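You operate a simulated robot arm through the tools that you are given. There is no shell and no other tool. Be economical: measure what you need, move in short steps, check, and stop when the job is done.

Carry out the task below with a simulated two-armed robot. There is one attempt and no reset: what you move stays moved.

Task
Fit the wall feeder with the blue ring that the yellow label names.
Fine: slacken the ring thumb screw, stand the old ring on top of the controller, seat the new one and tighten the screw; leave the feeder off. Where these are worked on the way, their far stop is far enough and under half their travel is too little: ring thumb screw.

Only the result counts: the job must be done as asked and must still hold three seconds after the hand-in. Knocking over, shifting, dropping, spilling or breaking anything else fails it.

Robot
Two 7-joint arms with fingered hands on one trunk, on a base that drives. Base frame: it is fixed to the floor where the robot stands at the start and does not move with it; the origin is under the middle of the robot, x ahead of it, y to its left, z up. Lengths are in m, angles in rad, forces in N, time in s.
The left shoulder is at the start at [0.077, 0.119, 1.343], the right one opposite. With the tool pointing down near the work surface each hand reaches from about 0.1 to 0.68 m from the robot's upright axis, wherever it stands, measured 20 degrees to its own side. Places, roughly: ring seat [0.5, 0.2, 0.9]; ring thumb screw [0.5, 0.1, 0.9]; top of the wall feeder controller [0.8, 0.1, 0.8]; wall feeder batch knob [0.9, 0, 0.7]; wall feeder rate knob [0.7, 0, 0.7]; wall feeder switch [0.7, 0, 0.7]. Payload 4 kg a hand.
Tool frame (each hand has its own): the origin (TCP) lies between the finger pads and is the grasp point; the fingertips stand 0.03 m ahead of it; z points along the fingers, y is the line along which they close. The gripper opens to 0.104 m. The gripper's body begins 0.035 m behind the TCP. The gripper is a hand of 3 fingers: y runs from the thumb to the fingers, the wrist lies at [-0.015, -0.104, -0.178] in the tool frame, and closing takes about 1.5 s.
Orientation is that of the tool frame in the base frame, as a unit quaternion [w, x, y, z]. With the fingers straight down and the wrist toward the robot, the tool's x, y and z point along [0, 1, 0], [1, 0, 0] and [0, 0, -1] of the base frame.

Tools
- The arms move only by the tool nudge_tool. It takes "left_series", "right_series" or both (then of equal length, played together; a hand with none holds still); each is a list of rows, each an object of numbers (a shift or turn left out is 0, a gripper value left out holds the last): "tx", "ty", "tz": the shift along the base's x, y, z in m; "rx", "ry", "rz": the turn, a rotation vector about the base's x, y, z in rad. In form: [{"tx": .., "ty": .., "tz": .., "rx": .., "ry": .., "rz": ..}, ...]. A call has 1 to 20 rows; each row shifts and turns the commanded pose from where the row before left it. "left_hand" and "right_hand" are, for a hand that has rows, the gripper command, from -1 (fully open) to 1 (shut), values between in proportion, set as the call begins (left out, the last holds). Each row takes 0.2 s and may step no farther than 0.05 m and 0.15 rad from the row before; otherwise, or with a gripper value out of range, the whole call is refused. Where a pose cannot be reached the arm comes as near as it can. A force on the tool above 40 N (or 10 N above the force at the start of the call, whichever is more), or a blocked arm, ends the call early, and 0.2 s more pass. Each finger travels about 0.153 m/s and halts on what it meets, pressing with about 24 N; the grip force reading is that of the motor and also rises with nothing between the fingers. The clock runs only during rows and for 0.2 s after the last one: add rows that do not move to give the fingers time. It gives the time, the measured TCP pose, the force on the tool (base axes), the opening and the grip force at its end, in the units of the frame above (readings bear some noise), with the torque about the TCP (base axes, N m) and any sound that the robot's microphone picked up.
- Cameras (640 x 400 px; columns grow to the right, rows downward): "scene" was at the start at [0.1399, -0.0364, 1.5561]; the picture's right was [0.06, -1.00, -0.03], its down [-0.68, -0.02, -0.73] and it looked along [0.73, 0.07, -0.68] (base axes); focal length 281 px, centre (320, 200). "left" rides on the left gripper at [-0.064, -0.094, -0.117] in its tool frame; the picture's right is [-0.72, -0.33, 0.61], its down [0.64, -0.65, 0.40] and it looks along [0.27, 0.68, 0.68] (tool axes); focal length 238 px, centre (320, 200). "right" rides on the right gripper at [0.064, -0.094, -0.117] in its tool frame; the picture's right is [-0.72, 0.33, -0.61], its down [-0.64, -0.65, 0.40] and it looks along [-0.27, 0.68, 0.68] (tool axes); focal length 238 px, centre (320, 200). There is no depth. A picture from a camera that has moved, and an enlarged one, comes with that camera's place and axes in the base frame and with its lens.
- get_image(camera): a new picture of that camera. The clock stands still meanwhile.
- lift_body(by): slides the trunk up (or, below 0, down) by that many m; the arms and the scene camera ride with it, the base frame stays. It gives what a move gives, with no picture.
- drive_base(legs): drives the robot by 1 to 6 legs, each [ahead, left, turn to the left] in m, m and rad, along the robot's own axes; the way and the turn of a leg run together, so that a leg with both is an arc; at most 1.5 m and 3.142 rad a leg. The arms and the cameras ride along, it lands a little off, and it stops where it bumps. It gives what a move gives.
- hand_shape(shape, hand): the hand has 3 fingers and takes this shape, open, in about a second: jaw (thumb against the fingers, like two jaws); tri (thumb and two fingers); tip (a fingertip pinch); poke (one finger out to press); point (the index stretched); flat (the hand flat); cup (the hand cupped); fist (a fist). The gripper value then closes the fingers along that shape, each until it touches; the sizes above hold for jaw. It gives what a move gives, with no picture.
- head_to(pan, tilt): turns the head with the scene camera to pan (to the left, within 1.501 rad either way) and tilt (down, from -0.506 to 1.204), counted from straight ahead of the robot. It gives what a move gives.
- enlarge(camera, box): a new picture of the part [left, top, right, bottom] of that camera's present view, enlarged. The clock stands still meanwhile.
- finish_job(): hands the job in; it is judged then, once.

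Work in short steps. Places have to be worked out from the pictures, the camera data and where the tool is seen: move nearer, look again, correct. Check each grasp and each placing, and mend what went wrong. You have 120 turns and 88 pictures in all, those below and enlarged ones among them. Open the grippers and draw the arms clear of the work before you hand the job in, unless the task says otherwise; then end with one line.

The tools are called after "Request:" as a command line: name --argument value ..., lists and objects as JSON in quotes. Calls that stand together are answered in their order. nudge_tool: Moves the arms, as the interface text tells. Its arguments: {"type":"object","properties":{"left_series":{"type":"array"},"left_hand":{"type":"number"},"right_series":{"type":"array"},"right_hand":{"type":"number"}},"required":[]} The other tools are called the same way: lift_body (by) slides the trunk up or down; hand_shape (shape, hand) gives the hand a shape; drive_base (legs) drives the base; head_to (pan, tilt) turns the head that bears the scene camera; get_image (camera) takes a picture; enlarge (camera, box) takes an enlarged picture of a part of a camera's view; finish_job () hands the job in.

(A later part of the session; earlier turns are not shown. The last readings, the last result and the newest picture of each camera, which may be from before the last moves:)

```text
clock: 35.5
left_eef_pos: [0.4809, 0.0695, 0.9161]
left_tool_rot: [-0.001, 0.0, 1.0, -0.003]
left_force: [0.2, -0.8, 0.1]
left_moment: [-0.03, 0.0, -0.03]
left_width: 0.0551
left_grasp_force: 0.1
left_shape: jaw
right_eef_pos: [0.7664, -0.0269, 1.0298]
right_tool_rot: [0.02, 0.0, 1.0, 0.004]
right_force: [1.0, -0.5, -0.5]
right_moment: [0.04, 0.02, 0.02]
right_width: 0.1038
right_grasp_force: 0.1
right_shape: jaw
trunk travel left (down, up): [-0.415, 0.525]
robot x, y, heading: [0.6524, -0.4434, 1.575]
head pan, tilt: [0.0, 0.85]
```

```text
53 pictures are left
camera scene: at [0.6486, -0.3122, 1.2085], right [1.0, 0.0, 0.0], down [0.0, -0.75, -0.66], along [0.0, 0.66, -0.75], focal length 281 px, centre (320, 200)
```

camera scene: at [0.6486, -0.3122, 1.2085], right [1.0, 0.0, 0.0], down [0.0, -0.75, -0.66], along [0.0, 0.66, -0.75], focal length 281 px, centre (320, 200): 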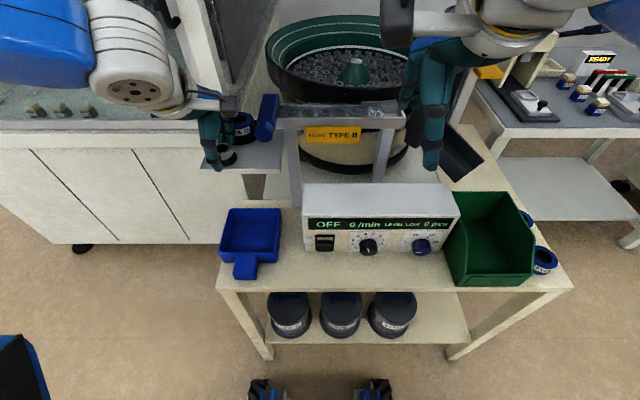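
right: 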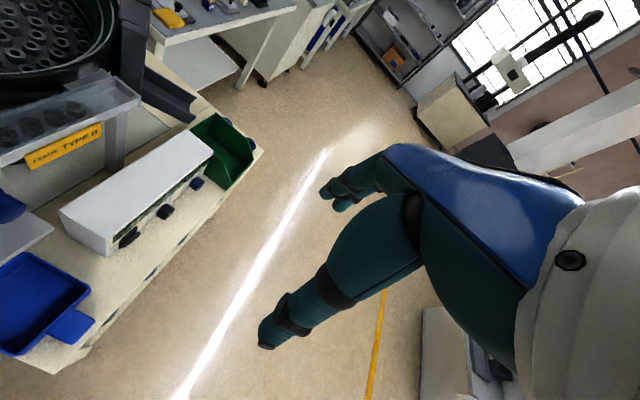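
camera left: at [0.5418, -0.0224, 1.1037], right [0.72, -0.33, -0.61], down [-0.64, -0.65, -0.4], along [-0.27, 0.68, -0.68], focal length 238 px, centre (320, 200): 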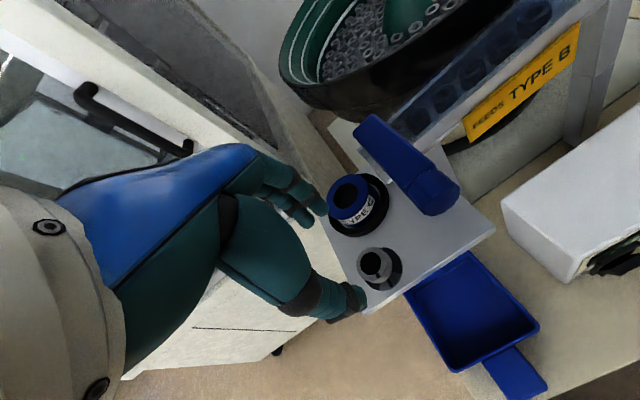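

The hand is over the knob at z 0.916. I descend to 0.908 and close.

Request:
nudge_tool --left_series '[{"tz": -0.005, "ty": 0.001}, {"tz": -0.003}, {}]'

Request:
nudge_tool --left_series '[{}, {}, {}, {}]' --left_hand 1.0

Request:
enlarge --camera "left" --box '[240, 160, 440, 300]'

```text
clock: 36.3
left_eef_pos: [0.4812, 0.0711, 0.9088]
left_tool_rot: [-0.001, 0.001, 1.0, -0.002]
left_force: [-0.4, -0.4, -0.8]
left_moment: [-0.02, 0.02, 0.03]
left_width: 0.0551
left_grasp_force: 0.0
left_shape: jaw
right_eef_pos: [0.7663, -0.0259, 1.03]
right_tool_rot: [0.019, 0.0, 1.0, 0.003]
right_force: [-0.3, 0.9, 0.1]
right_moment: [0.0, -0.01, -0.01]
right_width: 0.1037
right_grasp_force: 0.1
right_shape: jaw
trunk travel left (down, up): [-0.415, 0.525]
robot x, y, heading: [0.6486, -0.4425, 1.573]
head pan, tilt: [0.0, 0.85]
```

```text
clock: 37.3
left_eef_pos: [0.4803, 0.0711, 0.9068]
left_tool_rot: [-0.002, -0.001, 1.0, -0.003]
left_force: [1.1, -0.5, -3.5]
left_moment: [0.09, -0.05, 0.01]
left_width: 0.0243
left_grasp_force: 23.9
left_shape: jaw
right_eef_pos: [0.7664, -0.0265, 1.0292]
right_tool_rot: [0.019, 0.0, 1.0, 0.002]
right_force: [-0.1, 0.8, -0.4]
right_moment: [0.02, 0.01, 0.01]
right_width: 0.1039
right_grasp_force: 0.0
right_shape: jaw
trunk travel left (down, up): [-0.415, 0.525]
robot x, y, heading: [0.6501, -0.4435, 1.573]
head pan, tilt: [0.0, 0.85]
```

```text
2.86 times, centred on (340, 230) of left
camera zoom: at [0.5446, -0.0221, 1.0256], right [0.72, -0.33, -0.61], down [-0.64, -0.65, -0.4], along [-0.27, 0.68, -0.68], focal length 681 px, centre (263, 114)
```

zoom: 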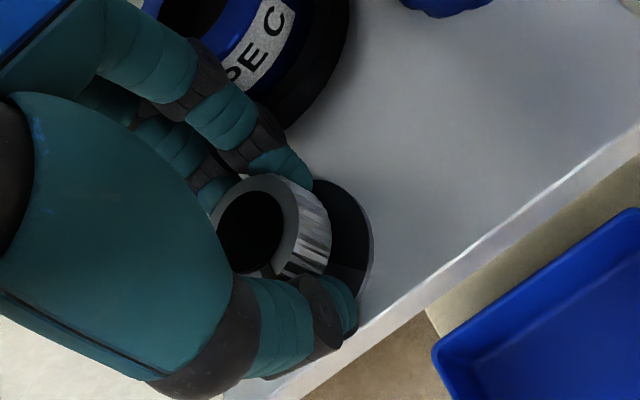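

The knob is gripped. I turn counter-clockwise (as seen from above) by 0.6 rad and watch the torque.

Request:
nudge_tool --left_series '[{"rz": 0.1}, {"rz": 0.1}, {"rz": 0.1}, {"rz": 0.1}, {"rz": 0.1}, {"rz": 0.1}, {}]'

Request:
enlarge --camera "left" --box '[240, 160, 440, 300]'

```text
clock: 38.9
left_eef_pos: [0.4654, 0.0625, 0.9131]
left_tool_rot: [-0.004, -0.295, 0.955, -0.002]
left_force: [8.8, -2.3, -4.0]
left_moment: [-0.01, -0.17, -0.06]
left_width: 0.0212
left_grasp_force: 24.3
left_shape: jaw
left hand out of reach, approached as far as the arm can: row 5, 6
right_eef_pos: [0.7692, -0.0259, 1.0295]
right_tool_rot: [0.017, 0.0, 1.0, 0.003]
right_force: [0.0, -0.3, 1.0]
right_moment: [0.02, -0.01, 0.01]
right_width: 0.1037
right_grasp_force: 0.0
right_shape: jaw
trunk travel left (down, up): [-0.415, 0.525]
robot x, y, heading: [0.6517, -0.4426, 1.571]
head pan, tilt: [0.0, 0.85]
```

```text
2.86 times, centred on (340, 230) of left
camera zoom: at [0.5717, 0.0219, 1.031], right [0.78, 0.13, -0.62], down [-0.16, -0.9, -0.4], along [-0.61, 0.41, -0.68], focal length 681 px, centre (263, 114)
```

zoom: 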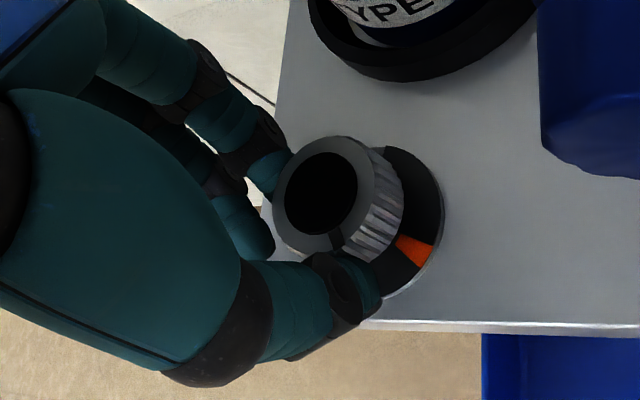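

The flange now shows orange, so the screw turned, but the arm ran to its limit and slid off-centre. I open, rise and look at the knob.

Request:
nudge_tool --left_series '[{}, {}, {}, {"tz": 0.03}, {"tz": 0.03}, {}]' --left_hand -0.05

Request:
enlarge --camera "left" --box '[240, 160, 480, 320]'

```text
clock: 40.3
left_eef_pos: [0.464, 0.0645, 0.9721]
left_tool_rot: [-0.003, -0.296, 0.955, -0.002]
left_force: [-0.5, -0.4, -0.4]
left_moment: [-0.01, 0.01, -0.01]
left_width: 0.0541
left_grasp_force: 0.1
left_shape: jaw
right_eef_pos: [0.7681, -0.0254, 1.0302]
right_tool_rot: [0.019, 0.001, 1.0, 0.003]
right_force: [0.4, -0.3, 0.4]
right_moment: [0.01, -0.02, 0.01]
right_width: 0.104
right_grasp_force: 0.1
right_shape: jaw
trunk travel left (down, up): [-0.415, 0.525]
robot x, y, heading: [0.6472, -0.4406, 1.569]
head pan, tilt: [0.0, 0.85]
```

```text
2.50 times, centred on (360, 240) of left
camera zoom: at [0.5703, 0.0232, 1.0895], right [0.78, 0.13, -0.62], down [-0.16, -0.9, -0.4], along [-0.61, 0.41, -0.68], focal length 596 px, centre (220, 100)
```

zoom: 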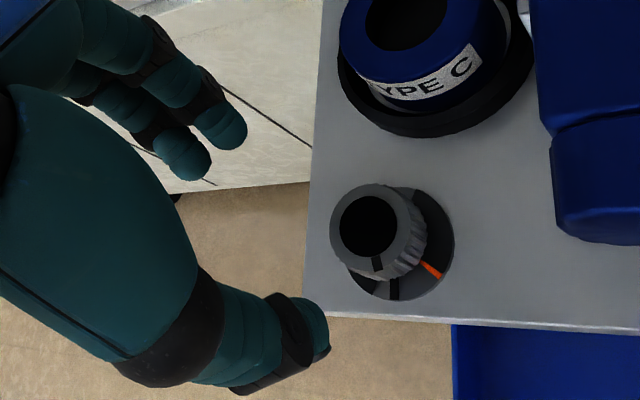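

The knob did turn a bit but mostly sprang or dragged back. I rewind the hand to about −0.6 rad (wrist to the left, where the arm has room) and centre it over the knob again.

Request:
nudge_tool --left_series '[{"rz": -0.15, "tx": 0.002, "ty": 0.001}, {"rz": -0.15, "tx": 0.002, "ty": 0.001}, {"rz": -0.15, "tx": 0.002, "ty": 0.001}, {"rz": -0.15, "tx": 0.002, "ty": 0.001}, {"rz": -0.15, "tx": 0.002, "ty": 0.001}, {"rz": -0.15, "tx": 0.002, "ty": 0.001}, {"rz": -0.15, "tx": 0.002, "ty": 0.001}, {"rz": -0.15, "tx": 0.002}, {}]'

Request:
enlarge --camera "left" --box '[240, 160, 480, 320]'

```text
clock: 42.3
left_eef_pos: [0.479, 0.0706, 0.9715]
left_tool_rot: [-0.002, 0.296, 0.955, 0.0]
left_force: [0.1, -0.2, -0.2]
left_moment: [0.02, -0.05, -0.02]
left_width: 0.0545
left_grasp_force: 0.1
left_shape: jaw
right_eef_pos: [0.7651, -0.0258, 1.0289]
right_tool_rot: [0.02, 0.0, 1.0, 0.003]
right_force: [-0.5, -0.1, 0.0]
right_moment: [0.01, 0.02, 0.01]
right_width: 0.1038
right_grasp_force: 0.1
right_shape: jaw
trunk travel left (down, up): [-0.415, 0.525]
robot x, y, heading: [0.6477, -0.4434, 1.567]
head pan, tilt: [0.0, 0.85]
```

```text
2.50 times, centred on (360, 240) of left
camera zoom: at [0.4777, -0.0441, 1.09], right [0.41, -0.68, -0.61], down [-0.9, -0.18, -0.4], along [0.16, 0.72, -0.68], focal length 596 px, centre (220, 100)
```

zoom: 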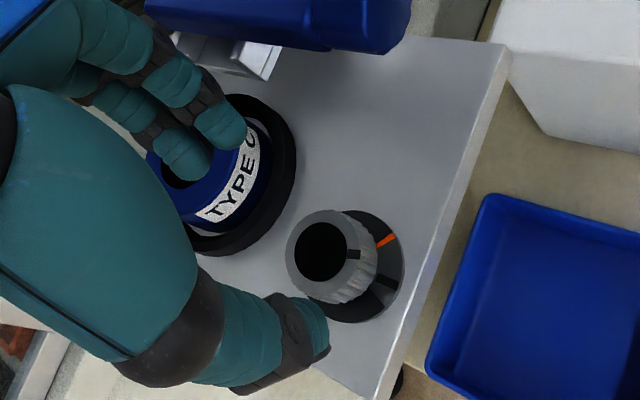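

The knob's tick now sits about 20° counter-clockwise of the flange's black mark, orange at ~60°. I descend, grip and turn on from −0.6.

Request:
nudge_tool --left_series '[{"ty": 0.003, "tz": -0.03}, {"tz": -0.02}, {"tz": -0.014}, {}]'

Request:
nudge_tool --left_series '[{}, {}, {}, {}]' --left_hand 1.0

Request:
nudge_tool --left_series '[{"rz": 0.1}, {"rz": 0.1}, {"rz": 0.1}, {"rz": 0.1}, {"rz": 0.1}, {"rz": 0.1}, {"rz": 0.1}, {"rz": 0.1}, {}]'

Request:
enlarge --camera "left" --box '[240, 160, 440, 300]'

```text
clock: 43.3
left_eef_pos: [0.4806, 0.0724, 0.9097]
left_tool_rot: [-0.002, 0.296, 0.955, 0.0]
left_force: [0.7, -3.5, 7.8]
left_moment: [0.24, -0.12, -0.04]
left_width: 0.0533
left_grasp_force: 0.0
left_shape: jaw
right_eef_pos: [0.767, -0.0272, 1.0299]
right_tool_rot: [0.018, 0.0, 1.0, 0.003]
right_force: [-0.3, 0.4, 0.1]
right_moment: [0.0, -0.02, -0.02]
right_width: 0.1039
right_grasp_force: 0.1
right_shape: jaw
trunk travel left (down, up): [-0.415, 0.525]
robot x, y, heading: [0.6487, -0.4442, 1.575]
head pan, tilt: [0.0, 0.85]
```

```text
clock: 44.3
left_eef_pos: [0.4804, 0.0718, 0.9079]
left_tool_rot: [-0.003, 0.295, 0.955, -0.001]
left_force: [0.1, -5.5, 2.5]
left_moment: [-0.06, -0.09, 0.03]
left_width: 0.0251
left_grasp_force: 23.6
left_shape: jaw
right_eef_pos: [0.7651, -0.0279, 1.0297]
right_tool_rot: [0.02, 0.0, 1.0, 0.003]
right_force: [0.3, -0.3, -0.8]
right_moment: [0.04, -0.03, 0.0]
right_width: 0.1039
right_grasp_force: 0.1
right_shape: jaw
trunk travel left (down, up): [-0.415, 0.525]
robot x, y, heading: [0.6475, -0.4464, 1.575]
head pan, tilt: [0.0, 0.85]
```

```text
clock: 46.3
left_eef_pos: [0.482, 0.073, 0.9083]
left_tool_rot: [-0.004, -0.101, 0.995, -0.003]
left_force: [7.3, -6.3, -12.4]
left_moment: [-0.17, -0.16, 0.01]
left_width: 0.0237
left_grasp_force: 24.2
left_shape: jaw
right_eef_pos: [0.7683, -0.0266, 1.0283]
right_tool_rot: [0.018, -0.001, 1.0, 0.003]
right_force: [0.4, 0.4, -0.5]
right_moment: [0.03, -0.02, 0.01]
right_width: 0.1038
right_grasp_force: 0.2
right_shape: jaw
trunk travel left (down, up): [-0.415, 0.525]
robot x, y, heading: [0.6476, -0.4433, 1.569]
head pan, tilt: [0.0, 0.85]
```

```text
2.86 times, centred on (340, 230) of left
camera zoom: at [0.5623, -0.0056, 1.026], right [0.77, -0.18, -0.62], down [-0.5, -0.77, -0.4], along [-0.4, 0.61, -0.68], focal length 681 px, centre (263, 114)
```

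zoom: 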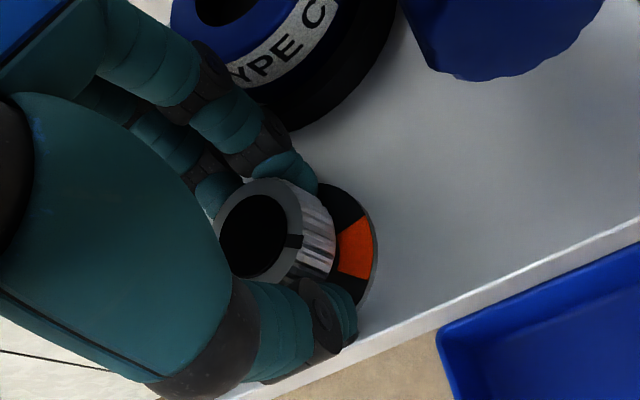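

The tick has advanced and the orange wedge grew. I release, rise, rewind to about −0.55 and take a second stroke.

Request:
nudge_tool --left_series '[{}, {}, {}, {"tz": 0.025}, {"tz": 0.025}, {"rz": -0.15}, {"rz": -0.15}, {"rz": -0.15}, {"rz": -0.15}, {"rz": -0.15}, {}]' --left_hand 0.04

Request:
enlarge --camera "left" --box '[240, 160, 480, 320]'

```text
clock: 48.7
left_eef_pos: [0.479, 0.0725, 0.9593]
left_tool_rot: [-0.002, 0.271, 0.962, -0.001]
left_force: [0.2, 0.7, -0.4]
left_moment: [-0.01, -0.01, -0.02]
left_width: 0.0498
left_grasp_force: 0.1
left_shape: jaw
right_eef_pos: [0.7661, -0.0258, 1.0296]
right_tool_rot: [0.019, 0.0, 1.0, 0.004]
right_force: [0.2, -1.1, 0.2]
right_moment: [-0.04, 0.0, -0.01]
right_width: 0.1039
right_grasp_force: 0.1
right_shape: jaw
trunk travel left (down, up): [-0.415, 0.525]
robot x, y, heading: [0.6486, -0.4445, 1.571]
head pan, tilt: [0.0, 0.85]
```

```text
2.50 times, centred on (360, 240) of left
camera zoom: at [0.4839, -0.0401, 1.0763], right [0.44, -0.65, -0.61], down [-0.89, -0.22, -0.4], along [0.13, 0.72, -0.68], focal length 596 px, centre (220, 100)
```

zoom: 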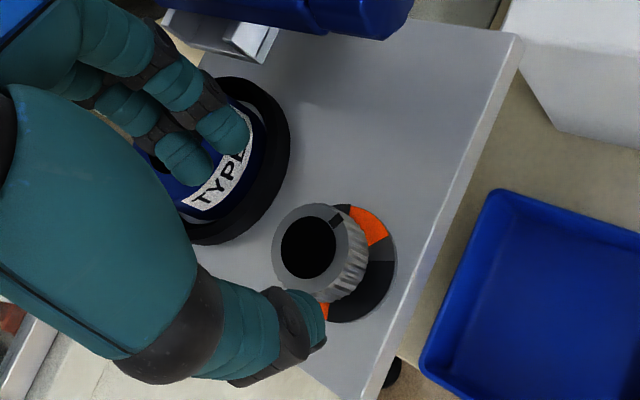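

The tick has gone about 70° round. I take another stroke until a stop shows.

Request:
nudge_tool --left_series '[{"ty": -0.001, "tz": -0.025}, {"tz": -0.017}, {"tz": -0.009}, {}]'

Request:
nudge_tool --left_series '[{}, {}, {}, {}, {"rz": 0.1}, {"rz": 0.1}, {"rz": 0.1}, {"rz": 0.1}, {"rz": 0.1}, {"rz": 0.1}, {"rz": 0.1}, {"rz": 0.1}, {}]' --left_hand 1.0

Request:
enlarge --camera "left" --box '[240, 160, 440, 300]'

```text
clock: 49.7
left_eef_pos: [0.4794, 0.0703, 0.9096]
left_tool_rot: [-0.003, 0.272, 0.962, -0.001]
left_force: [-0.7, -2.3, 4.3]
left_moment: [0.19, -0.07, -0.04]
left_width: 0.0492
left_grasp_force: 0.1
left_shape: jaw
right_eef_pos: [0.7659, -0.0277, 1.0302]
right_tool_rot: [0.019, 0.0, 1.0, 0.004]
right_force: [-1.3, 0.4, 0.2]
right_moment: [0.03, 0.0, 0.0]
right_width: 0.104
right_grasp_force: 0.0
right_shape: jaw
trunk travel left (down, up): [-0.415, 0.525]
robot x, y, heading: [0.6491, -0.4415, 1.575]
head pan, tilt: [0.0, 0.85]
```

```text
clock: 52.5
left_eef_pos: [0.4851, 0.0712, 0.9071]
left_tool_rot: [-0.003, -0.125, 0.992, -0.002]
left_force: [16.1, -3.2, -5.1]
left_moment: [0.0, -0.37, -0.28]
left_width: 0.0232
left_grasp_force: 24.3
left_shape: jaw
right_eef_pos: [0.7703, -0.0261, 1.0305]
right_tool_rot: [0.017, 0.001, 1.0, 0.005]
right_force: [-0.3, 0.7, 0.0]
right_moment: [0.0, -0.01, 0.01]
right_width: 0.1041
right_grasp_force: 0.0
right_shape: jaw
trunk travel left (down, up): [-0.415, 0.525]
robot x, y, heading: [0.6491, -0.444, 1.571]
head pan, tilt: [0.0, 0.85]
```

```text
2.86 times, centred on (340, 230) of left
camera zoom: at [0.5685, -0.0024, 1.0254], right [0.77, -0.14, -0.62], down [-0.46, -0.79, -0.4], along [-0.43, 0.59, -0.68], focal length 681 px, centre (263, 114)
```

zoom: 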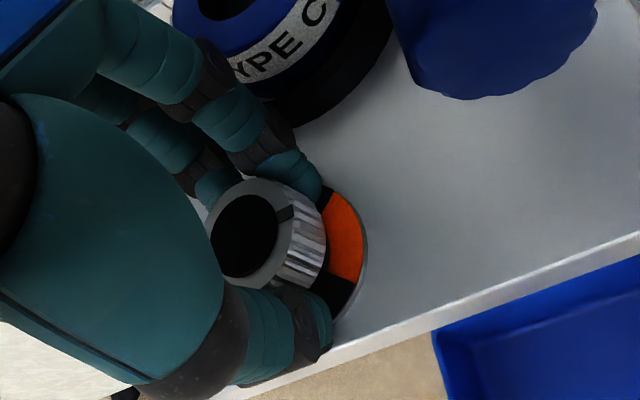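

The torque rose to −0.28 and the tick is ≈108° from the start: perhaps the far stop. I turn 0.15 further to check.

Request:
nudge_tool --left_series '[{"rz": 0.08}, {"rz": 0.08}, {}]'

Request:
enlarge --camera "left" --box '[240, 160, 440, 300]'

```text
clock: 53.3
left_eef_pos: [0.4837, 0.0739, 0.9079]
left_tool_rot: [-0.002, -0.203, 0.979, -0.002]
left_force: [18.3, 0.0, -5.2]
left_moment: [0.12, -0.46, -0.35]
left_width: 0.0227
left_grasp_force: 24.8
left_shape: jaw
right_eef_pos: [0.7702, -0.0247, 1.0295]
right_tool_rot: [0.018, 0.001, 1.0, 0.003]
right_force: [0.7, 1.0, 0.5]
right_moment: [-0.01, 0.03, -0.03]
right_width: 0.1038
right_grasp_force: 0.0
right_shape: jaw
trunk travel left (down, up): [-0.415, 0.525]
robot x, y, heading: [0.6501, -0.4409, 1.57]
head pan, tilt: [0.0, 0.85]
```

```text
2.86 times, centred on (340, 230) of left
camera zoom: at [0.5796, 0.0128, 1.0252], right [0.79, -0.02, -0.62], down [-0.33, -0.86, -0.4], along [-0.52, 0.52, -0.68], focal length 681 px, centre (263, 114)
```

zoom: 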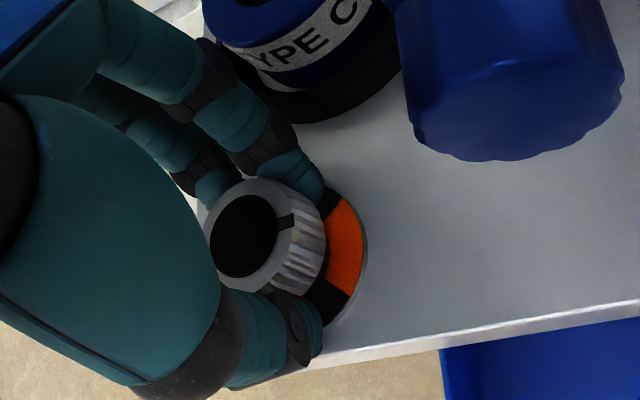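

Tick stays at 108° while the hand slips: that is the far stop, so the screw is slack. I release, rise, turn to −0.45 and go above the old ring with wide fingers.

Request:
nudge_tool --left_series '[{}, {}, {}, {"tz": 0.04}, {"tz": 0.04}, {"rz": -0.145}, {"rz": -0.145}, {"rz": -0.145}, {"rz": -0.145}, {"rz": -0.145}, {"rz": -0.145}, {}]' --left_hand 0.0

Request:
nudge_tool --left_series '[{"tx": 0.005, "ty": 0.02}, {"tx": 0.005, "ty": 0.025}, {"ty": 0.025}, {"ty": 0.013}, {}, {}]' --left_hand -0.72

Request:
get_image --camera "left"

Request:
enlarge --camera "scene" --box '[180, 60, 320, 180]'

```text
clock: 55.9
left_eef_pos: [0.4799, 0.0711, 0.9881]
left_tool_rot: [-0.001, 0.228, 0.974, -0.001]
left_force: [0.0, -0.2, -0.1]
left_moment: [-0.04, -0.02, -0.02]
left_width: 0.0518
left_grasp_force: 0.0
left_shape: jaw
right_eef_pos: [0.7651, -0.0263, 1.0293]
right_tool_rot: [0.02, 0.001, 1.0, 0.004]
right_force: [-0.3, 0.8, -0.7]
right_moment: [0.03, 0.0, 0.01]
right_width: 0.104
right_grasp_force: 0.1
right_shape: jaw
trunk travel left (down, up): [-0.415, 0.525]
robot x, y, heading: [0.6527, -0.4437, 1.574]
head pan, tilt: [0.0, 0.85]
```

```text
clock: 57.3
left_eef_pos: [0.4895, 0.1568, 0.9873]
left_tool_rot: [-0.002, 0.227, 0.974, -0.002]
left_force: [-0.6, 0.1, 0.5]
left_moment: [-0.04, 0.02, -0.01]
left_width: 0.0891
left_grasp_force: 0.0
left_shape: jaw
right_eef_pos: [0.7671, -0.0252, 1.0287]
right_tool_rot: [0.02, 0.0, 1.0, 0.004]
right_force: [-0.2, 0.1, 0.4]
right_moment: [-0.01, -0.01, 0.02]
right_width: 0.104
right_grasp_force: 0.0
right_shape: jaw
trunk travel left (down, up): [-0.415, 0.525]
robot x, y, heading: [0.6457, -0.4448, 1.573]
head pan, tilt: [0.0, 0.85]
```

```text
44 pictures are left
camera left: at [0.5048, 0.0434, 1.1047], right [0.5, -0.61, -0.61], down [-0.87, -0.3, -0.4], along [0.06, 0.73, -0.68], focal length 238 px, centre (320, 200)
```

left: 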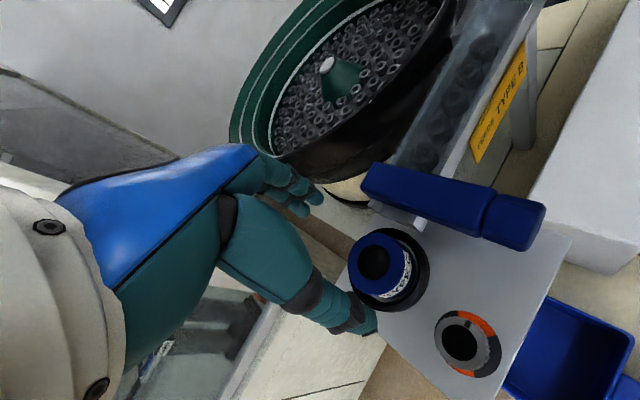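

```text
3.33 times, centred on (250, 120) of scene
camera zoom: at [0.6488, -0.3115, 1.2083], right [1.0, 0.0, 0.0], down [0.0, -0.75, -0.66], along [0.0, 0.66, -0.75], focal length 935 px, centre (553, 467)
```

zoom: 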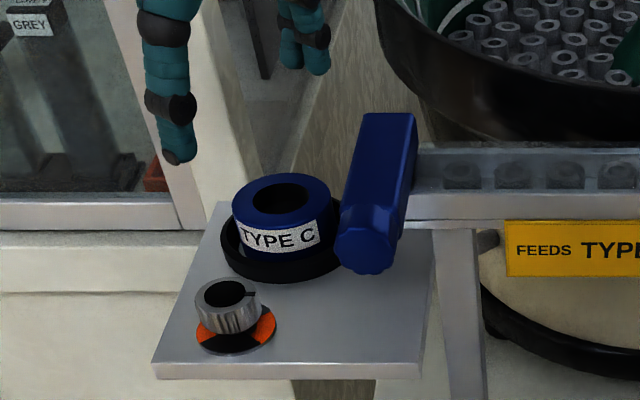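

The screw shows orange (slack). The old ring's top centre is ≈[0.494, 0.152, 0.91]. I centre over it and descend to z 0.918.

Request:
nudge_tool --left_series '[{"tx": 0.0045, "ty": -0.005}, {"tz": -0.03}, {"tz": -0.02}, {"tz": -0.01}, {"tz": -0.01}, {}]'

Request:
enlarge --camera "left" --box '[240, 140, 480, 300]'

Request:
enlarge --camera "scene" --box '[180, 80, 300, 180]'

```text
clock: 58.7
left_eef_pos: [0.4943, 0.1488, 0.9169]
left_tool_rot: [-0.001, 0.227, 0.974, 0.0]
left_force: [1.1, 0.9, 0.5]
left_moment: [0.0, 0.0, -0.03]
left_width: 0.0893
left_grasp_force: 0.1
left_shape: jaw
right_eef_pos: [0.7658, -0.0273, 1.0292]
right_tool_rot: [0.019, 0.0, 1.0, 0.004]
right_force: [-0.7, 0.6, -0.7]
right_moment: [0.01, 0.01, 0.01]
right_width: 0.104
right_grasp_force: 0.1
right_shape: jaw
trunk travel left (down, up): [-0.415, 0.525]
robot x, y, heading: [0.6455, -0.4441, 1.574]
head pan, tilt: [0.0, 0.85]
```

```text
2.50 times, centred on (360, 220) of left
camera zoom: at [0.509, 0.0361, 1.0343], right [0.5, -0.61, -0.61], down [-0.87, -0.3, -0.4], along [0.06, 0.73, -0.68], focal length 596 px, centre (220, 150)
```

zoom: 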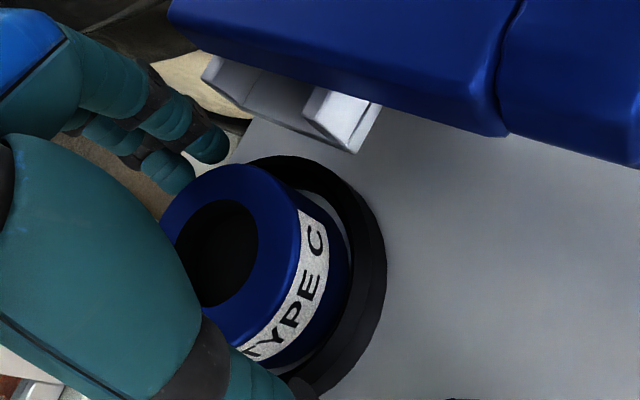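

```text
4.00 times, centred on (240, 130) of scene
camera zoom: at [0.6485, -0.3119, 1.2084], right [1.0, 0.0, 0.0], down [0.0, -0.75, -0.66], along [0.0, 0.66, -0.75], focal length 1122 px, centre (640, 480)
```

zoom: 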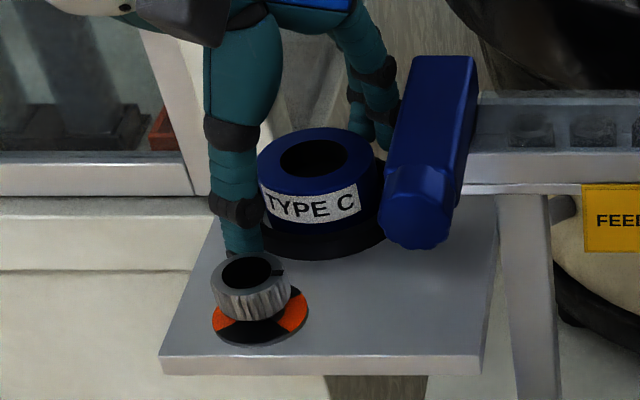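

The fingers bracket the ring. I close on it.

Request:
nudge_tool --left_series '[{}, {}, {}, {}, {}]' --left_hand 1.0

Request:
nudge_tool --left_series '[{"tz": 0.01}, {"tz": 0.015}, {"tz": 0.025}, {}]'

Request:
enlarge --camera "left" --box '[240, 140, 480, 300]'

```text
clock: 59.9
left_eef_pos: [0.494, 0.1484, 0.9185]
left_tool_rot: [-0.002, 0.227, 0.974, 0.0]
left_force: [-0.7, 2.5, 9.4]
left_moment: [0.28, -0.06, 0.01]
left_width: 0.0589
left_grasp_force: 23.7
left_shape: jaw
right_eef_pos: [0.7668, -0.0257, 1.03]
right_tool_rot: [0.02, 0.001, 1.0, 0.003]
right_force: [-0.4, -0.3, -1.6]
right_moment: [0.01, 0.03, 0.0]
right_width: 0.1041
right_grasp_force: 0.1
right_shape: jaw
trunk travel left (down, up): [-0.415, 0.525]
robot x, y, heading: [0.6476, -0.4413, 1.571]
head pan, tilt: [0.0, 0.85]
```

```text
clock: 60.9
left_eef_pos: [0.4946, 0.1499, 0.9661]
left_tool_rot: [-0.002, 0.228, 0.974, -0.002]
left_force: [0.1, 0.3, -1.1]
left_moment: [-0.01, -0.02, -0.03]
left_width: 0.052
left_grasp_force: 24.6
left_shape: jaw
right_eef_pos: [0.7657, -0.0265, 1.0291]
right_tool_rot: [0.019, 0.001, 1.0, 0.003]
right_force: [-0.4, -0.2, -0.1]
right_moment: [0.04, -0.01, -0.01]
right_width: 0.1039
right_grasp_force: 0.0
right_shape: jaw
trunk travel left (down, up): [-0.415, 0.525]
robot x, y, heading: [0.6537, -0.4412, 1.572]
head pan, tilt: [0.0, 0.85]
```

```text
2.50 times, centred on (360, 220) of left
camera zoom: at [0.509, 0.0376, 1.0833], right [0.5, -0.61, -0.61], down [-0.87, -0.3, -0.4], along [0.06, 0.73, -0.68], focal length 596 px, centre (220, 150)
```

zoom: 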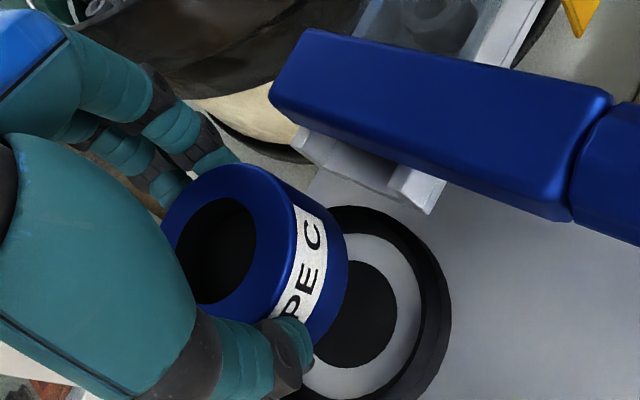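

The ring came out cleanly. Raise it, then pull it toward me over free space with the hand straight; afterwards I drive right 0.2 m so the controller top is in front of the left hand.

Request:
nudge_tool --left_series '[{"tz": 0.04}, {"tz": 0.04}, {"rz": 0.11, "ty": -0.02}, {"rz": 0.11, "ty": -0.02}, {"rz": 0.11, "ty": -0.02}, {"rz": 0.12, "ty": -0.02}, {}]' --right_series '[{"tz": 0.03}, {"tz": 0.03}, {}, {}, {}, {}, {}]'

Request:
drive_base --legs '[[0, -0.2, 0]]'

Request:
get_image --camera "left"

Request:
get_image --camera "scene"

```text
clock: 62.5
left_eef_pos: [0.495, 0.0717, 1.0464]
left_tool_rot: [-0.001, 0.005, 1.0, -0.002]
left_force: [0.2, 0.5, -2.0]
left_moment: [-0.03, -0.04, 0.02]
left_width: 0.0516
left_grasp_force: 24.3
left_shape: jaw
right_eef_pos: [0.7664, -0.0264, 1.0899]
right_tool_rot: [0.019, 0.001, 1.0, 0.003]
right_force: [0.1, -0.4, 0.2]
right_moment: [-0.04, 0.01, 0.01]
right_width: 0.104
right_grasp_force: 0.1
right_shape: jaw
trunk travel left (down, up): [-0.415, 0.525]
robot x, y, heading: [0.6536, -0.4403, 1.57]
head pan, tilt: [0.0, 0.85]
```

```text
clock: 64.1
left_eef_pos: [0.6858, 0.0713, 1.0465]
left_tool_rot: [0.001, 0.005, 1.0, -0.001]
left_force: [0.3, 0.3, -0.9]
left_moment: [-0.05, -0.01, 0.02]
left_width: 0.052
left_grasp_force: 24.1
left_shape: jaw
right_eef_pos: [0.9569, -0.025, 1.0899]
right_tool_rot: [0.022, 0.0, 1.0, 0.004]
right_force: [1.4, 0.3, 0.3]
right_moment: [-0.04, -0.05, -0.02]
right_width: 0.1039
right_grasp_force: 0.0
right_shape: jaw
trunk travel left (down, up): [-0.415, 0.525]
robot x, y, heading: [0.849, -0.4436, 1.576]
head pan, tilt: [0.0, 0.85]
```

```text
39 pictures are left
camera left: at [0.7474, -0.0234, 1.1644], right [0.72, -0.33, -0.61], down [-0.65, -0.65, -0.4], along [-0.26, 0.68, -0.68], focal length 238 px, centre (320, 200)
```

left: 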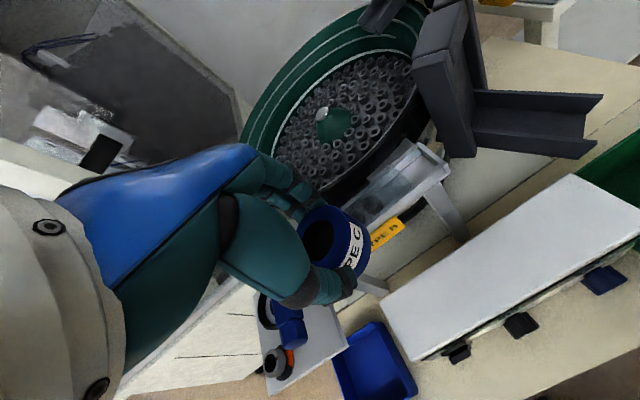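

```text
38 pictures are left
camera scene: at [0.8398, -0.3117, 1.2083], right [1.0, 0.0, 0.01], down [0.01, -0.75, -0.66], along [0.0, 0.66, -0.75], focal length 281 px, centre (320, 200)
```

scene: 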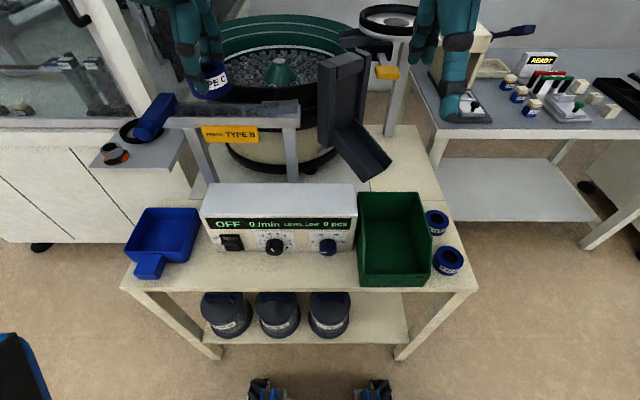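

Both views agree: controller top z≈0.78, x 0.615–0.91, y 0.01–0.105. I move the ring over [0.70, 0.056] and descend to z 0.85.

Request:
nudge_tool --left_series '[{"tx": 0.015, "ty": -0.015}, {"tz": -0.04}, {"tz": -0.04}, {"tz": -0.04}, {"tz": -0.04}, {"tz": -0.03}, {}]'

Request:
enlarge --camera "scene" --box '[160, 100, 360, 260]'

Request:
enlarge --camera "left" --box '[240, 140, 480, 300]'

```text
clock: 65.7
left_eef_pos: [0.7075, 0.0521, 0.8585]
left_tool_rot: [-0.001, 0.004, 1.0, -0.001]
left_force: [0.2, -0.1, -1.1]
left_moment: [0.02, 0.0, -0.02]
left_width: 0.0521
left_grasp_force: 24.6
left_shape: jaw
right_eef_pos: [0.9629, -0.0269, 1.0899]
right_tool_rot: [0.019, 0.0, 1.0, 0.004]
right_force: [0.4, 0.5, 0.4]
right_moment: [-0.02, -0.01, 0.0]
right_width: 0.1039
right_grasp_force: 0.0
right_shape: jaw
trunk travel left (down, up): [-0.415, 0.525]
robot x, y, heading: [0.8458, -0.442, 1.571]
head pan, tilt: [0.0, 0.85]
```

```text
2.50 times, centred on (260, 180) of scene
camera zoom: at [0.8459, -0.3121, 1.2084], right [1.0, 0.0, 0.0], down [0.0, -0.75, -0.66], along [0.0, 0.66, -0.75], focal length 701 px, centre (470, 250)
```

zoom: 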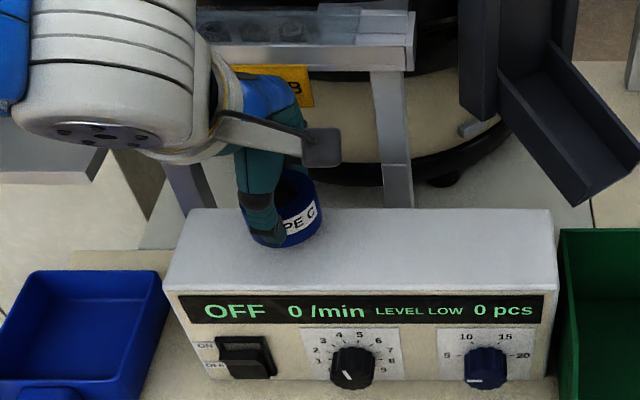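

```text
2.50 times, centred on (360, 220) of left
camera zoom: at [0.7691, -0.0416, 0.9751], right [0.71, -0.33, -0.61], down [-0.65, -0.65, -0.4], along [-0.26, 0.68, -0.68], focal length 596 px, centre (220, 150)
```

zoom: 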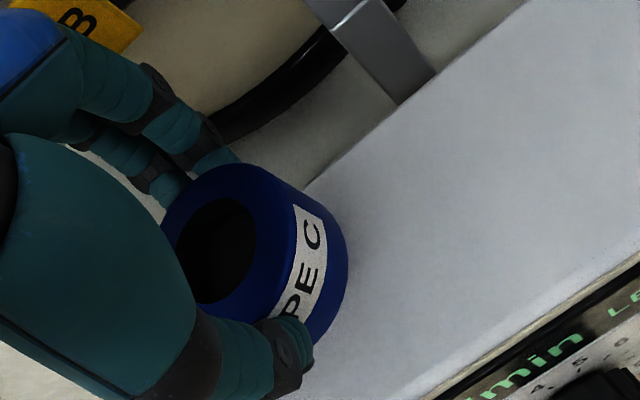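

Over the controller. I lower in 5 mm steps until contact.

Request:
nudge_tool --left_series '[{"tz": -0.006}, {"tz": -0.006}, {"tz": -0.005}, {"tz": -0.004}, {"tz": -0.003}, {}]'

Request:
enlarge --camera "left" --box '[240, 140, 480, 300]'

```text
clock: 67.1
left_eef_pos: [0.7058, 0.0537, 0.8364]
left_tool_rot: [-0.002, 0.004, 1.0, 0.0]
left_force: [0.9, 0.1, 7.3]
left_moment: [0.25, 0.01, -0.05]
left_width: 0.0515
left_grasp_force: 24.1
left_shape: jaw
right_eef_pos: [0.963, -0.0273, 1.0913]
right_tool_rot: [0.019, -0.001, 1.0, 0.005]
right_force: [0.5, -0.1, 0.1]
right_moment: [-0.01, 0.0, 0.03]
right_width: 0.1038
right_grasp_force: 0.0
right_shape: jaw
trunk travel left (down, up): [-0.415, 0.525]
robot x, y, heading: [0.8477, -0.4412, 1.57]
head pan, tilt: [0.0, 0.85]
```

```text
2.50 times, centred on (360, 220) of left
camera zoom: at [0.7671, -0.0417, 0.9537], right [0.71, -0.33, -0.62], down [-0.65, -0.65, -0.4], along [-0.26, 0.69, -0.68], focal length 596 px, centre (220, 150)
```

zoom: 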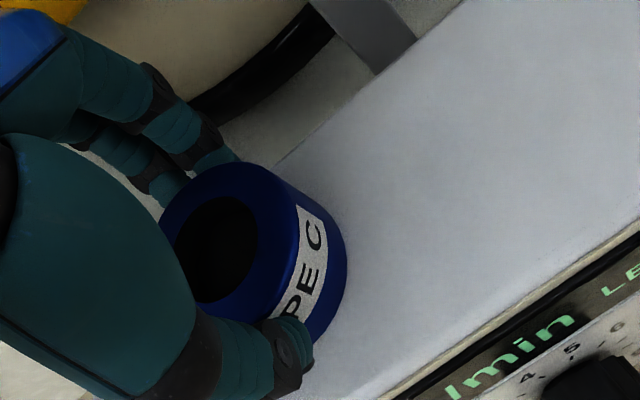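

Contact at z 0.836. I ease the hand a millimetre lower, open, and rise straight up.

Request:
nudge_tool --left_series '[{"tz": -0.001}, {}, {}, {}, {}]' --left_hand -0.72

Request:
nudge_tool --left_series '[{"tz": 0.01}, {"tz": 0.03}, {"tz": 0.04}, {"tz": 0.05}, {"tz": 0.05}, {"tz": 0.03}, {}]'

Request:
get_image --camera "left"

Request:
enlarge --camera "scene" --box '[160, 120, 360, 280]'

```text
clock: 68.3
left_eef_pos: [0.7047, 0.0515, 0.8354]
left_tool_rot: [-0.001, 0.003, 1.0, -0.001]
left_force: [-0.2, 0.5, -0.5]
left_moment: [-0.02, 0.0, 0.0]
left_width: 0.0893
left_grasp_force: 0.1
left_shape: jaw
left hand out of reach, approached as far as the arm can: row 1
right_eef_pos: [0.9628, -0.0275, 1.0905]
right_tool_rot: [0.019, 0.0, 1.0, 0.004]
right_force: [-0.2, 0.4, 0.0]
right_moment: [0.04, -0.01, 0.01]
right_width: 0.104
right_grasp_force: 0.1
right_shape: jaw
trunk travel left (down, up): [-0.415, 0.525]
robot x, y, heading: [0.8465, -0.4453, 1.575]
head pan, tilt: [0.0, 0.85]
```

```text
clock: 69.9
left_eef_pos: [0.7042, 0.0549, 1.0461]
left_tool_rot: [-0.002, 0.005, 1.0, -0.002]
left_force: [-0.2, -0.3, 0.7]
left_moment: [0.01, -0.01, -0.03]
left_width: 0.0893
left_grasp_force: 0.1
left_shape: jaw
right_eef_pos: [0.9636, -0.0257, 1.0894]
right_tool_rot: [0.02, 0.0, 1.0, 0.003]
right_force: [-0.4, 0.0, 0.3]
right_moment: [-0.01, -0.01, 0.01]
right_width: 0.1039
right_grasp_force: 0.1
right_shape: jaw
trunk travel left (down, up): [-0.415, 0.525]
robot x, y, heading: [0.8473, -0.4425, 1.574]
head pan, tilt: [0.0, 0.85]
```

```text
34 pictures are left
camera left: at [0.7664, -0.0394, 1.1637], right [0.71, -0.33, -0.62], down [-0.65, -0.65, -0.4], along [-0.27, 0.68, -0.68], focal length 238 px, centre (320, 200)
```

left: 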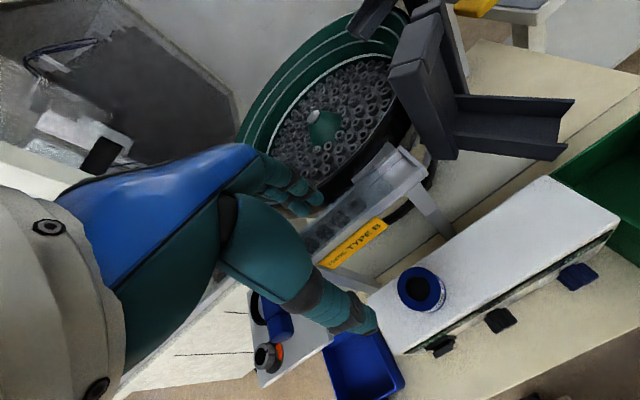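

```text
2.50 times, centred on (260, 200) of scene
camera zoom: at [0.8466, -0.3119, 1.2084], right [1.0, 0.0, 0.0], down [0.0, -0.75, -0.66], along [0.0, 0.66, -0.75], focal length 701 px, centre (470, 200)
```

zoom: 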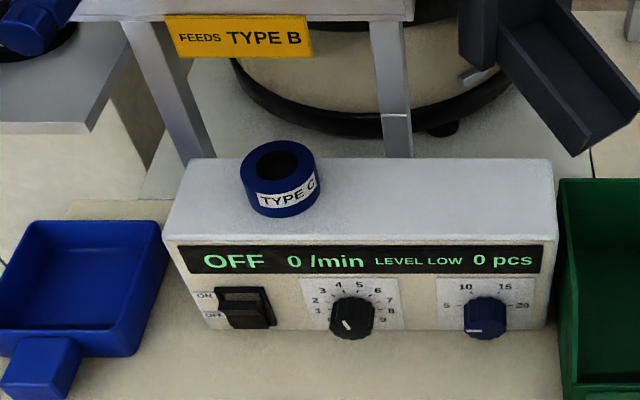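

The old ring stands well on the controller. Now I read the spares' labels.

Request:
enlarge --camera "scene" --box '[415, 200, 475, 285]'

Request:
get_image --camera "right"

```text
4.71 times, centred on (445, 242) of scene
camera zoom: at [0.8466, -0.3119, 1.2084], right [1.0, 0.0, 0.0], down [0.0, -0.75, -0.66], along [0.0, 0.66, -0.75], focal length 1320 px, centre (-268, 0)
```

zoom: 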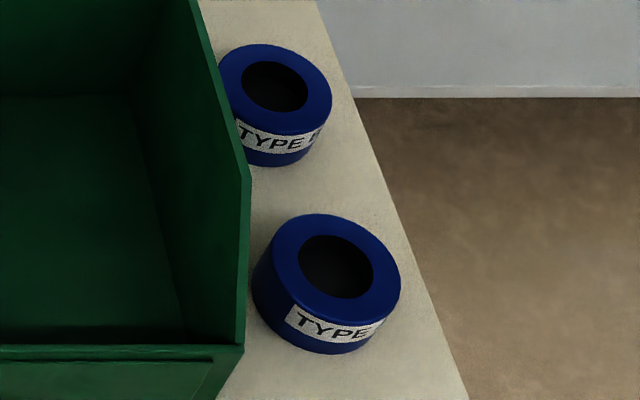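

```text
31 pictures are left
camera right: at [0.8949, -0.1208, 1.2026], right [0.7, 0.32, 0.64], down [0.66, -0.65, -0.38], along [0.29, 0.69, -0.66], focal length 238 px, centre (320, 200)
```

right: 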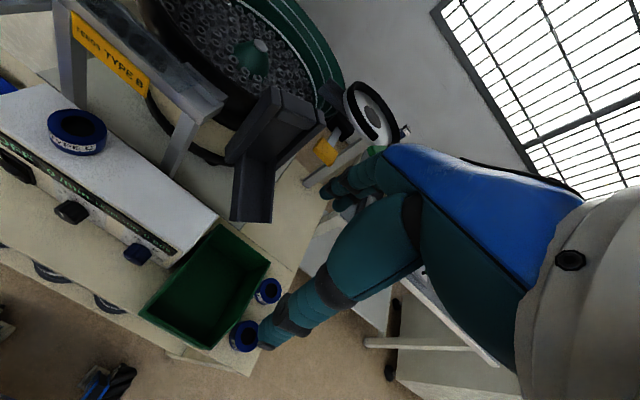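

The letters are still hidden round the side. I drive 0.42 m right so that the spares lie in front of the left hand, and look again.

Request:
drive_base --legs '[[0, -0.42, 0]]'

Request:
get_image --camera "scene"

Request:
get_image --camera "left"

```text
clock: 72.5
left_eef_pos: [1.1206, 0.0565, 1.0456]
left_tool_rot: [0.001, 0.002, 1.0, -0.002]
left_force: [0.1, 0.1, 0.1]
left_moment: [0.01, -0.04, -0.03]
left_width: 0.0892
left_grasp_force: 0.2
left_shape: jaw
right_eef_pos: [1.3804, -0.0247, 1.0901]
right_tool_rot: [0.021, -0.003, 1.0, 0.004]
right_force: [-0.7, 0.1, -0.7]
right_moment: [0.0, -0.02, -0.04]
right_width: 0.1041
right_grasp_force: 0.0
right_shape: jaw
trunk travel left (down, up): [-0.415, 0.525]
robot x, y, heading: [1.2732, -0.4396, 1.576]
head pan, tilt: [0.0, 0.85]
```

```text
30 pictures are left
camera scene: at [1.2648, -0.3103, 1.2084], right [1.0, 0.01, 0.01], down [0.01, -0.75, -0.66], along [0.0, 0.66, -0.75], focal length 281 px, centre (320, 200)
```

scene: 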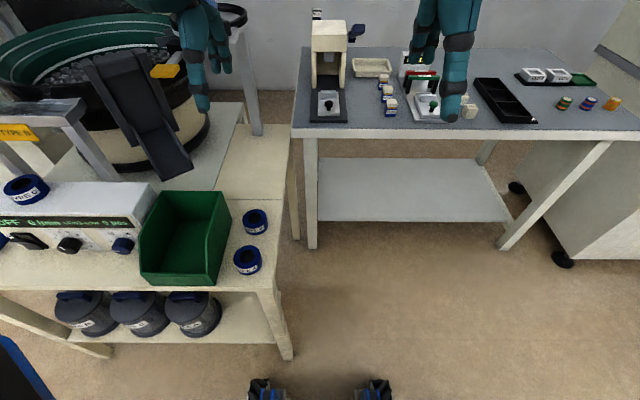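

```text
29 pictures are left
camera left: at [1.1835, -0.0381, 1.1628], right [0.72, -0.33, -0.61], down [-0.64, -0.65, -0.4], along [-0.27, 0.68, -0.68], focal length 238 px, centre (320, 200)
```

left: 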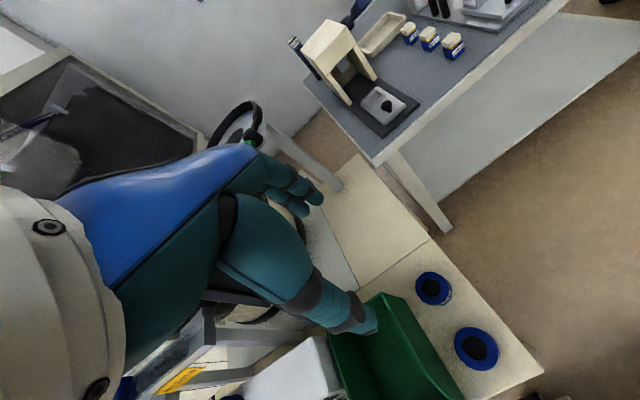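

Spares: far ring ≈[1.119, 0.079], near ring ≈[1.117, −0.017], tops z≈0.705. I enlarge to read.

Request:
enlarge --camera "scene" --box '[225, 195, 285, 285]'

```text
4.44 times, centred on (255, 240) of scene
camera zoom: at [1.2648, -0.3103, 1.2084], right [1.0, 0.01, 0.01], down [0.01, -0.75, -0.66], along [0.0, 0.66, -0.75], focal length 1247 px, centre (609, 22)
```

zoom: 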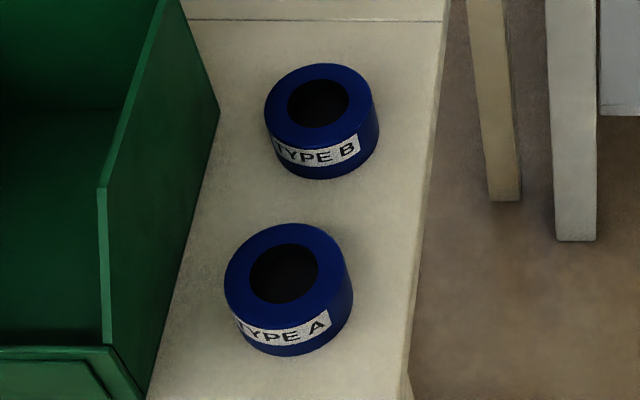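

TYPE B is the far ring. I lower the trunk by 0.15, centre the left hand above it with a 0.082 opening, and look.

Request:
lift_body --by -0.15

Request:
nudge_tool --left_series '[{"tx": -0.002, "ty": 0.022}, {"tz": -0.04}, {"tz": -0.04}, {}]' --left_hand -0.58

Request:
get_image --camera "left"

Request:
enlarge --camera "scene" --box '[180, 90, 320, 240]'

```text
clock: 74.2
left_eef_pos: [1.1272, 0.0537, 0.8967]
left_tool_rot: [-0.001, 0.002, 1.0, -0.001]
left_force: [-0.1, -0.8, 0.5]
left_moment: [0.01, 0.02, 0.0]
left_width: 0.0893
left_grasp_force: 0.0
left_shape: jaw
right_eef_pos: [1.3863, -0.0255, 0.9409]
right_tool_rot: [0.019, -0.003, 1.0, 0.003]
right_force: [0.1, -0.5, -0.1]
right_moment: [-0.01, 0.0, -0.01]
right_width: 0.104
right_grasp_force: 0.0
right_shape: jaw
trunk travel left (down, up): [-0.265, 0.675]
robot x, y, heading: [1.2713, -0.4438, 1.579]
head pan, tilt: [0.0, 0.85]
```

```text
clock: 75.2
left_eef_pos: [1.1246, 0.0731, 0.8156]
left_tool_rot: [-0.001, 0.002, 1.0, 0.0]
left_force: [0.5, -0.2, -0.2]
left_moment: [0.01, 0.02, -0.04]
left_width: 0.0826
left_grasp_force: 0.1
left_shape: jaw
right_eef_pos: [1.3867, -0.0263, 0.9406]
right_tool_rot: [0.019, -0.003, 1.0, 0.004]
right_force: [0.1, 1.0, 0.3]
right_moment: [-0.02, -0.04, 0.01]
right_width: 0.1038
right_grasp_force: 0.0
right_shape: jaw
trunk travel left (down, up): [-0.265, 0.675]
robot x, y, heading: [1.2733, -0.4462, 1.578]
head pan, tilt: [0.0, 0.85]
```

```text
27 pictures are left
camera left: at [1.1883, -0.0207, 0.934], right [0.72, -0.33, -0.62], down [-0.64, -0.65, -0.4], along [-0.27, 0.68, -0.68], focal length 238 px, centre (320, 200)
```

left: 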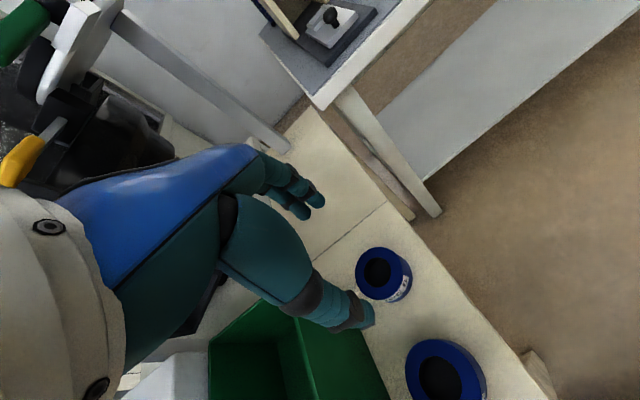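

```text
2.67 times, centred on (250, 165) of scene
camera zoom: at [1.2717, -0.3109, 1.0585], right [1.0, 0.01, 0.0], down [0.01, -0.75, -0.66], along [0.0, 0.66, -0.75], focal length 748 px, centre (507, 293)
```

zoom: 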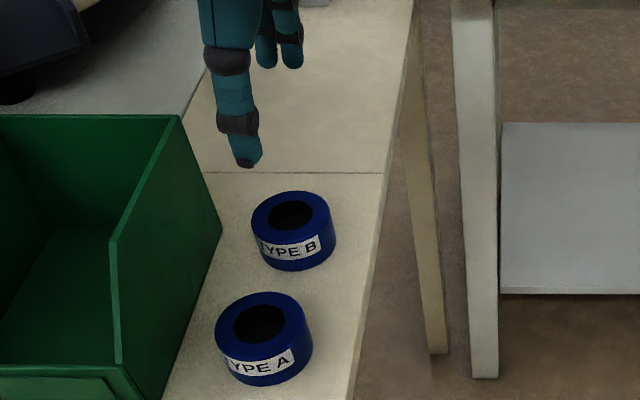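

Ring B refined: [1.1175, 0.0787], top z≈0.698. I centre on it and descend to 0.735, then check.

Request:
nudge_tool --left_series '[{"tx": -0.007, "ty": 0.0055}, {"tz": -0.03}, {"tz": -0.03}, {"tz": -0.02}, {}]'

Request:
enlarge --camera "left" --box '[240, 140, 480, 300]'

```text
clock: 76.5
left_eef_pos: [1.1184, 0.0807, 0.7356]
left_tool_rot: [-0.001, 0.002, 1.0, -0.001]
left_force: [-0.5, -1.2, 0.2]
left_moment: [0.0, 0.01, 0.0]
left_width: 0.0823
left_grasp_force: 0.2
left_shape: jaw
right_eef_pos: [1.3864, -0.0269, 0.9394]
right_tool_rot: [0.019, -0.003, 1.0, 0.005]
right_force: [-0.4, -0.2, 0.6]
right_moment: [0.02, -0.01, 0.01]
right_width: 0.1042
right_grasp_force: 0.0
right_shape: jaw
trunk travel left (down, up): [-0.265, 0.675]
robot x, y, heading: [1.2716, -0.444, 1.58]
head pan, tilt: [0.0, 0.85]
```

```text
2.50 times, centred on (360, 220) of left
camera zoom: at [1.1806, -0.0137, 0.8532], right [0.72, -0.33, -0.62], down [-0.64, -0.65, -0.4], along [-0.27, 0.68, -0.68], focal length 596 px, centre (220, 150)
```

zoom: 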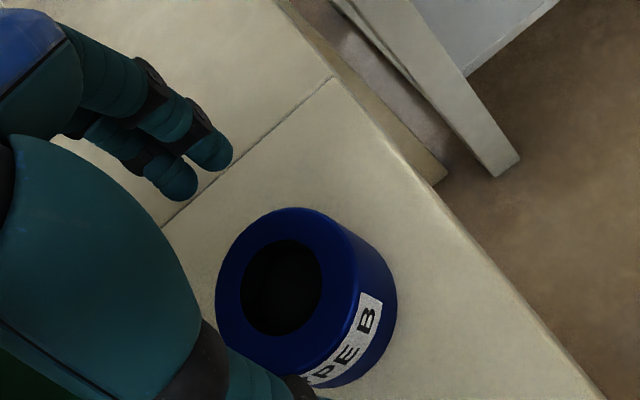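

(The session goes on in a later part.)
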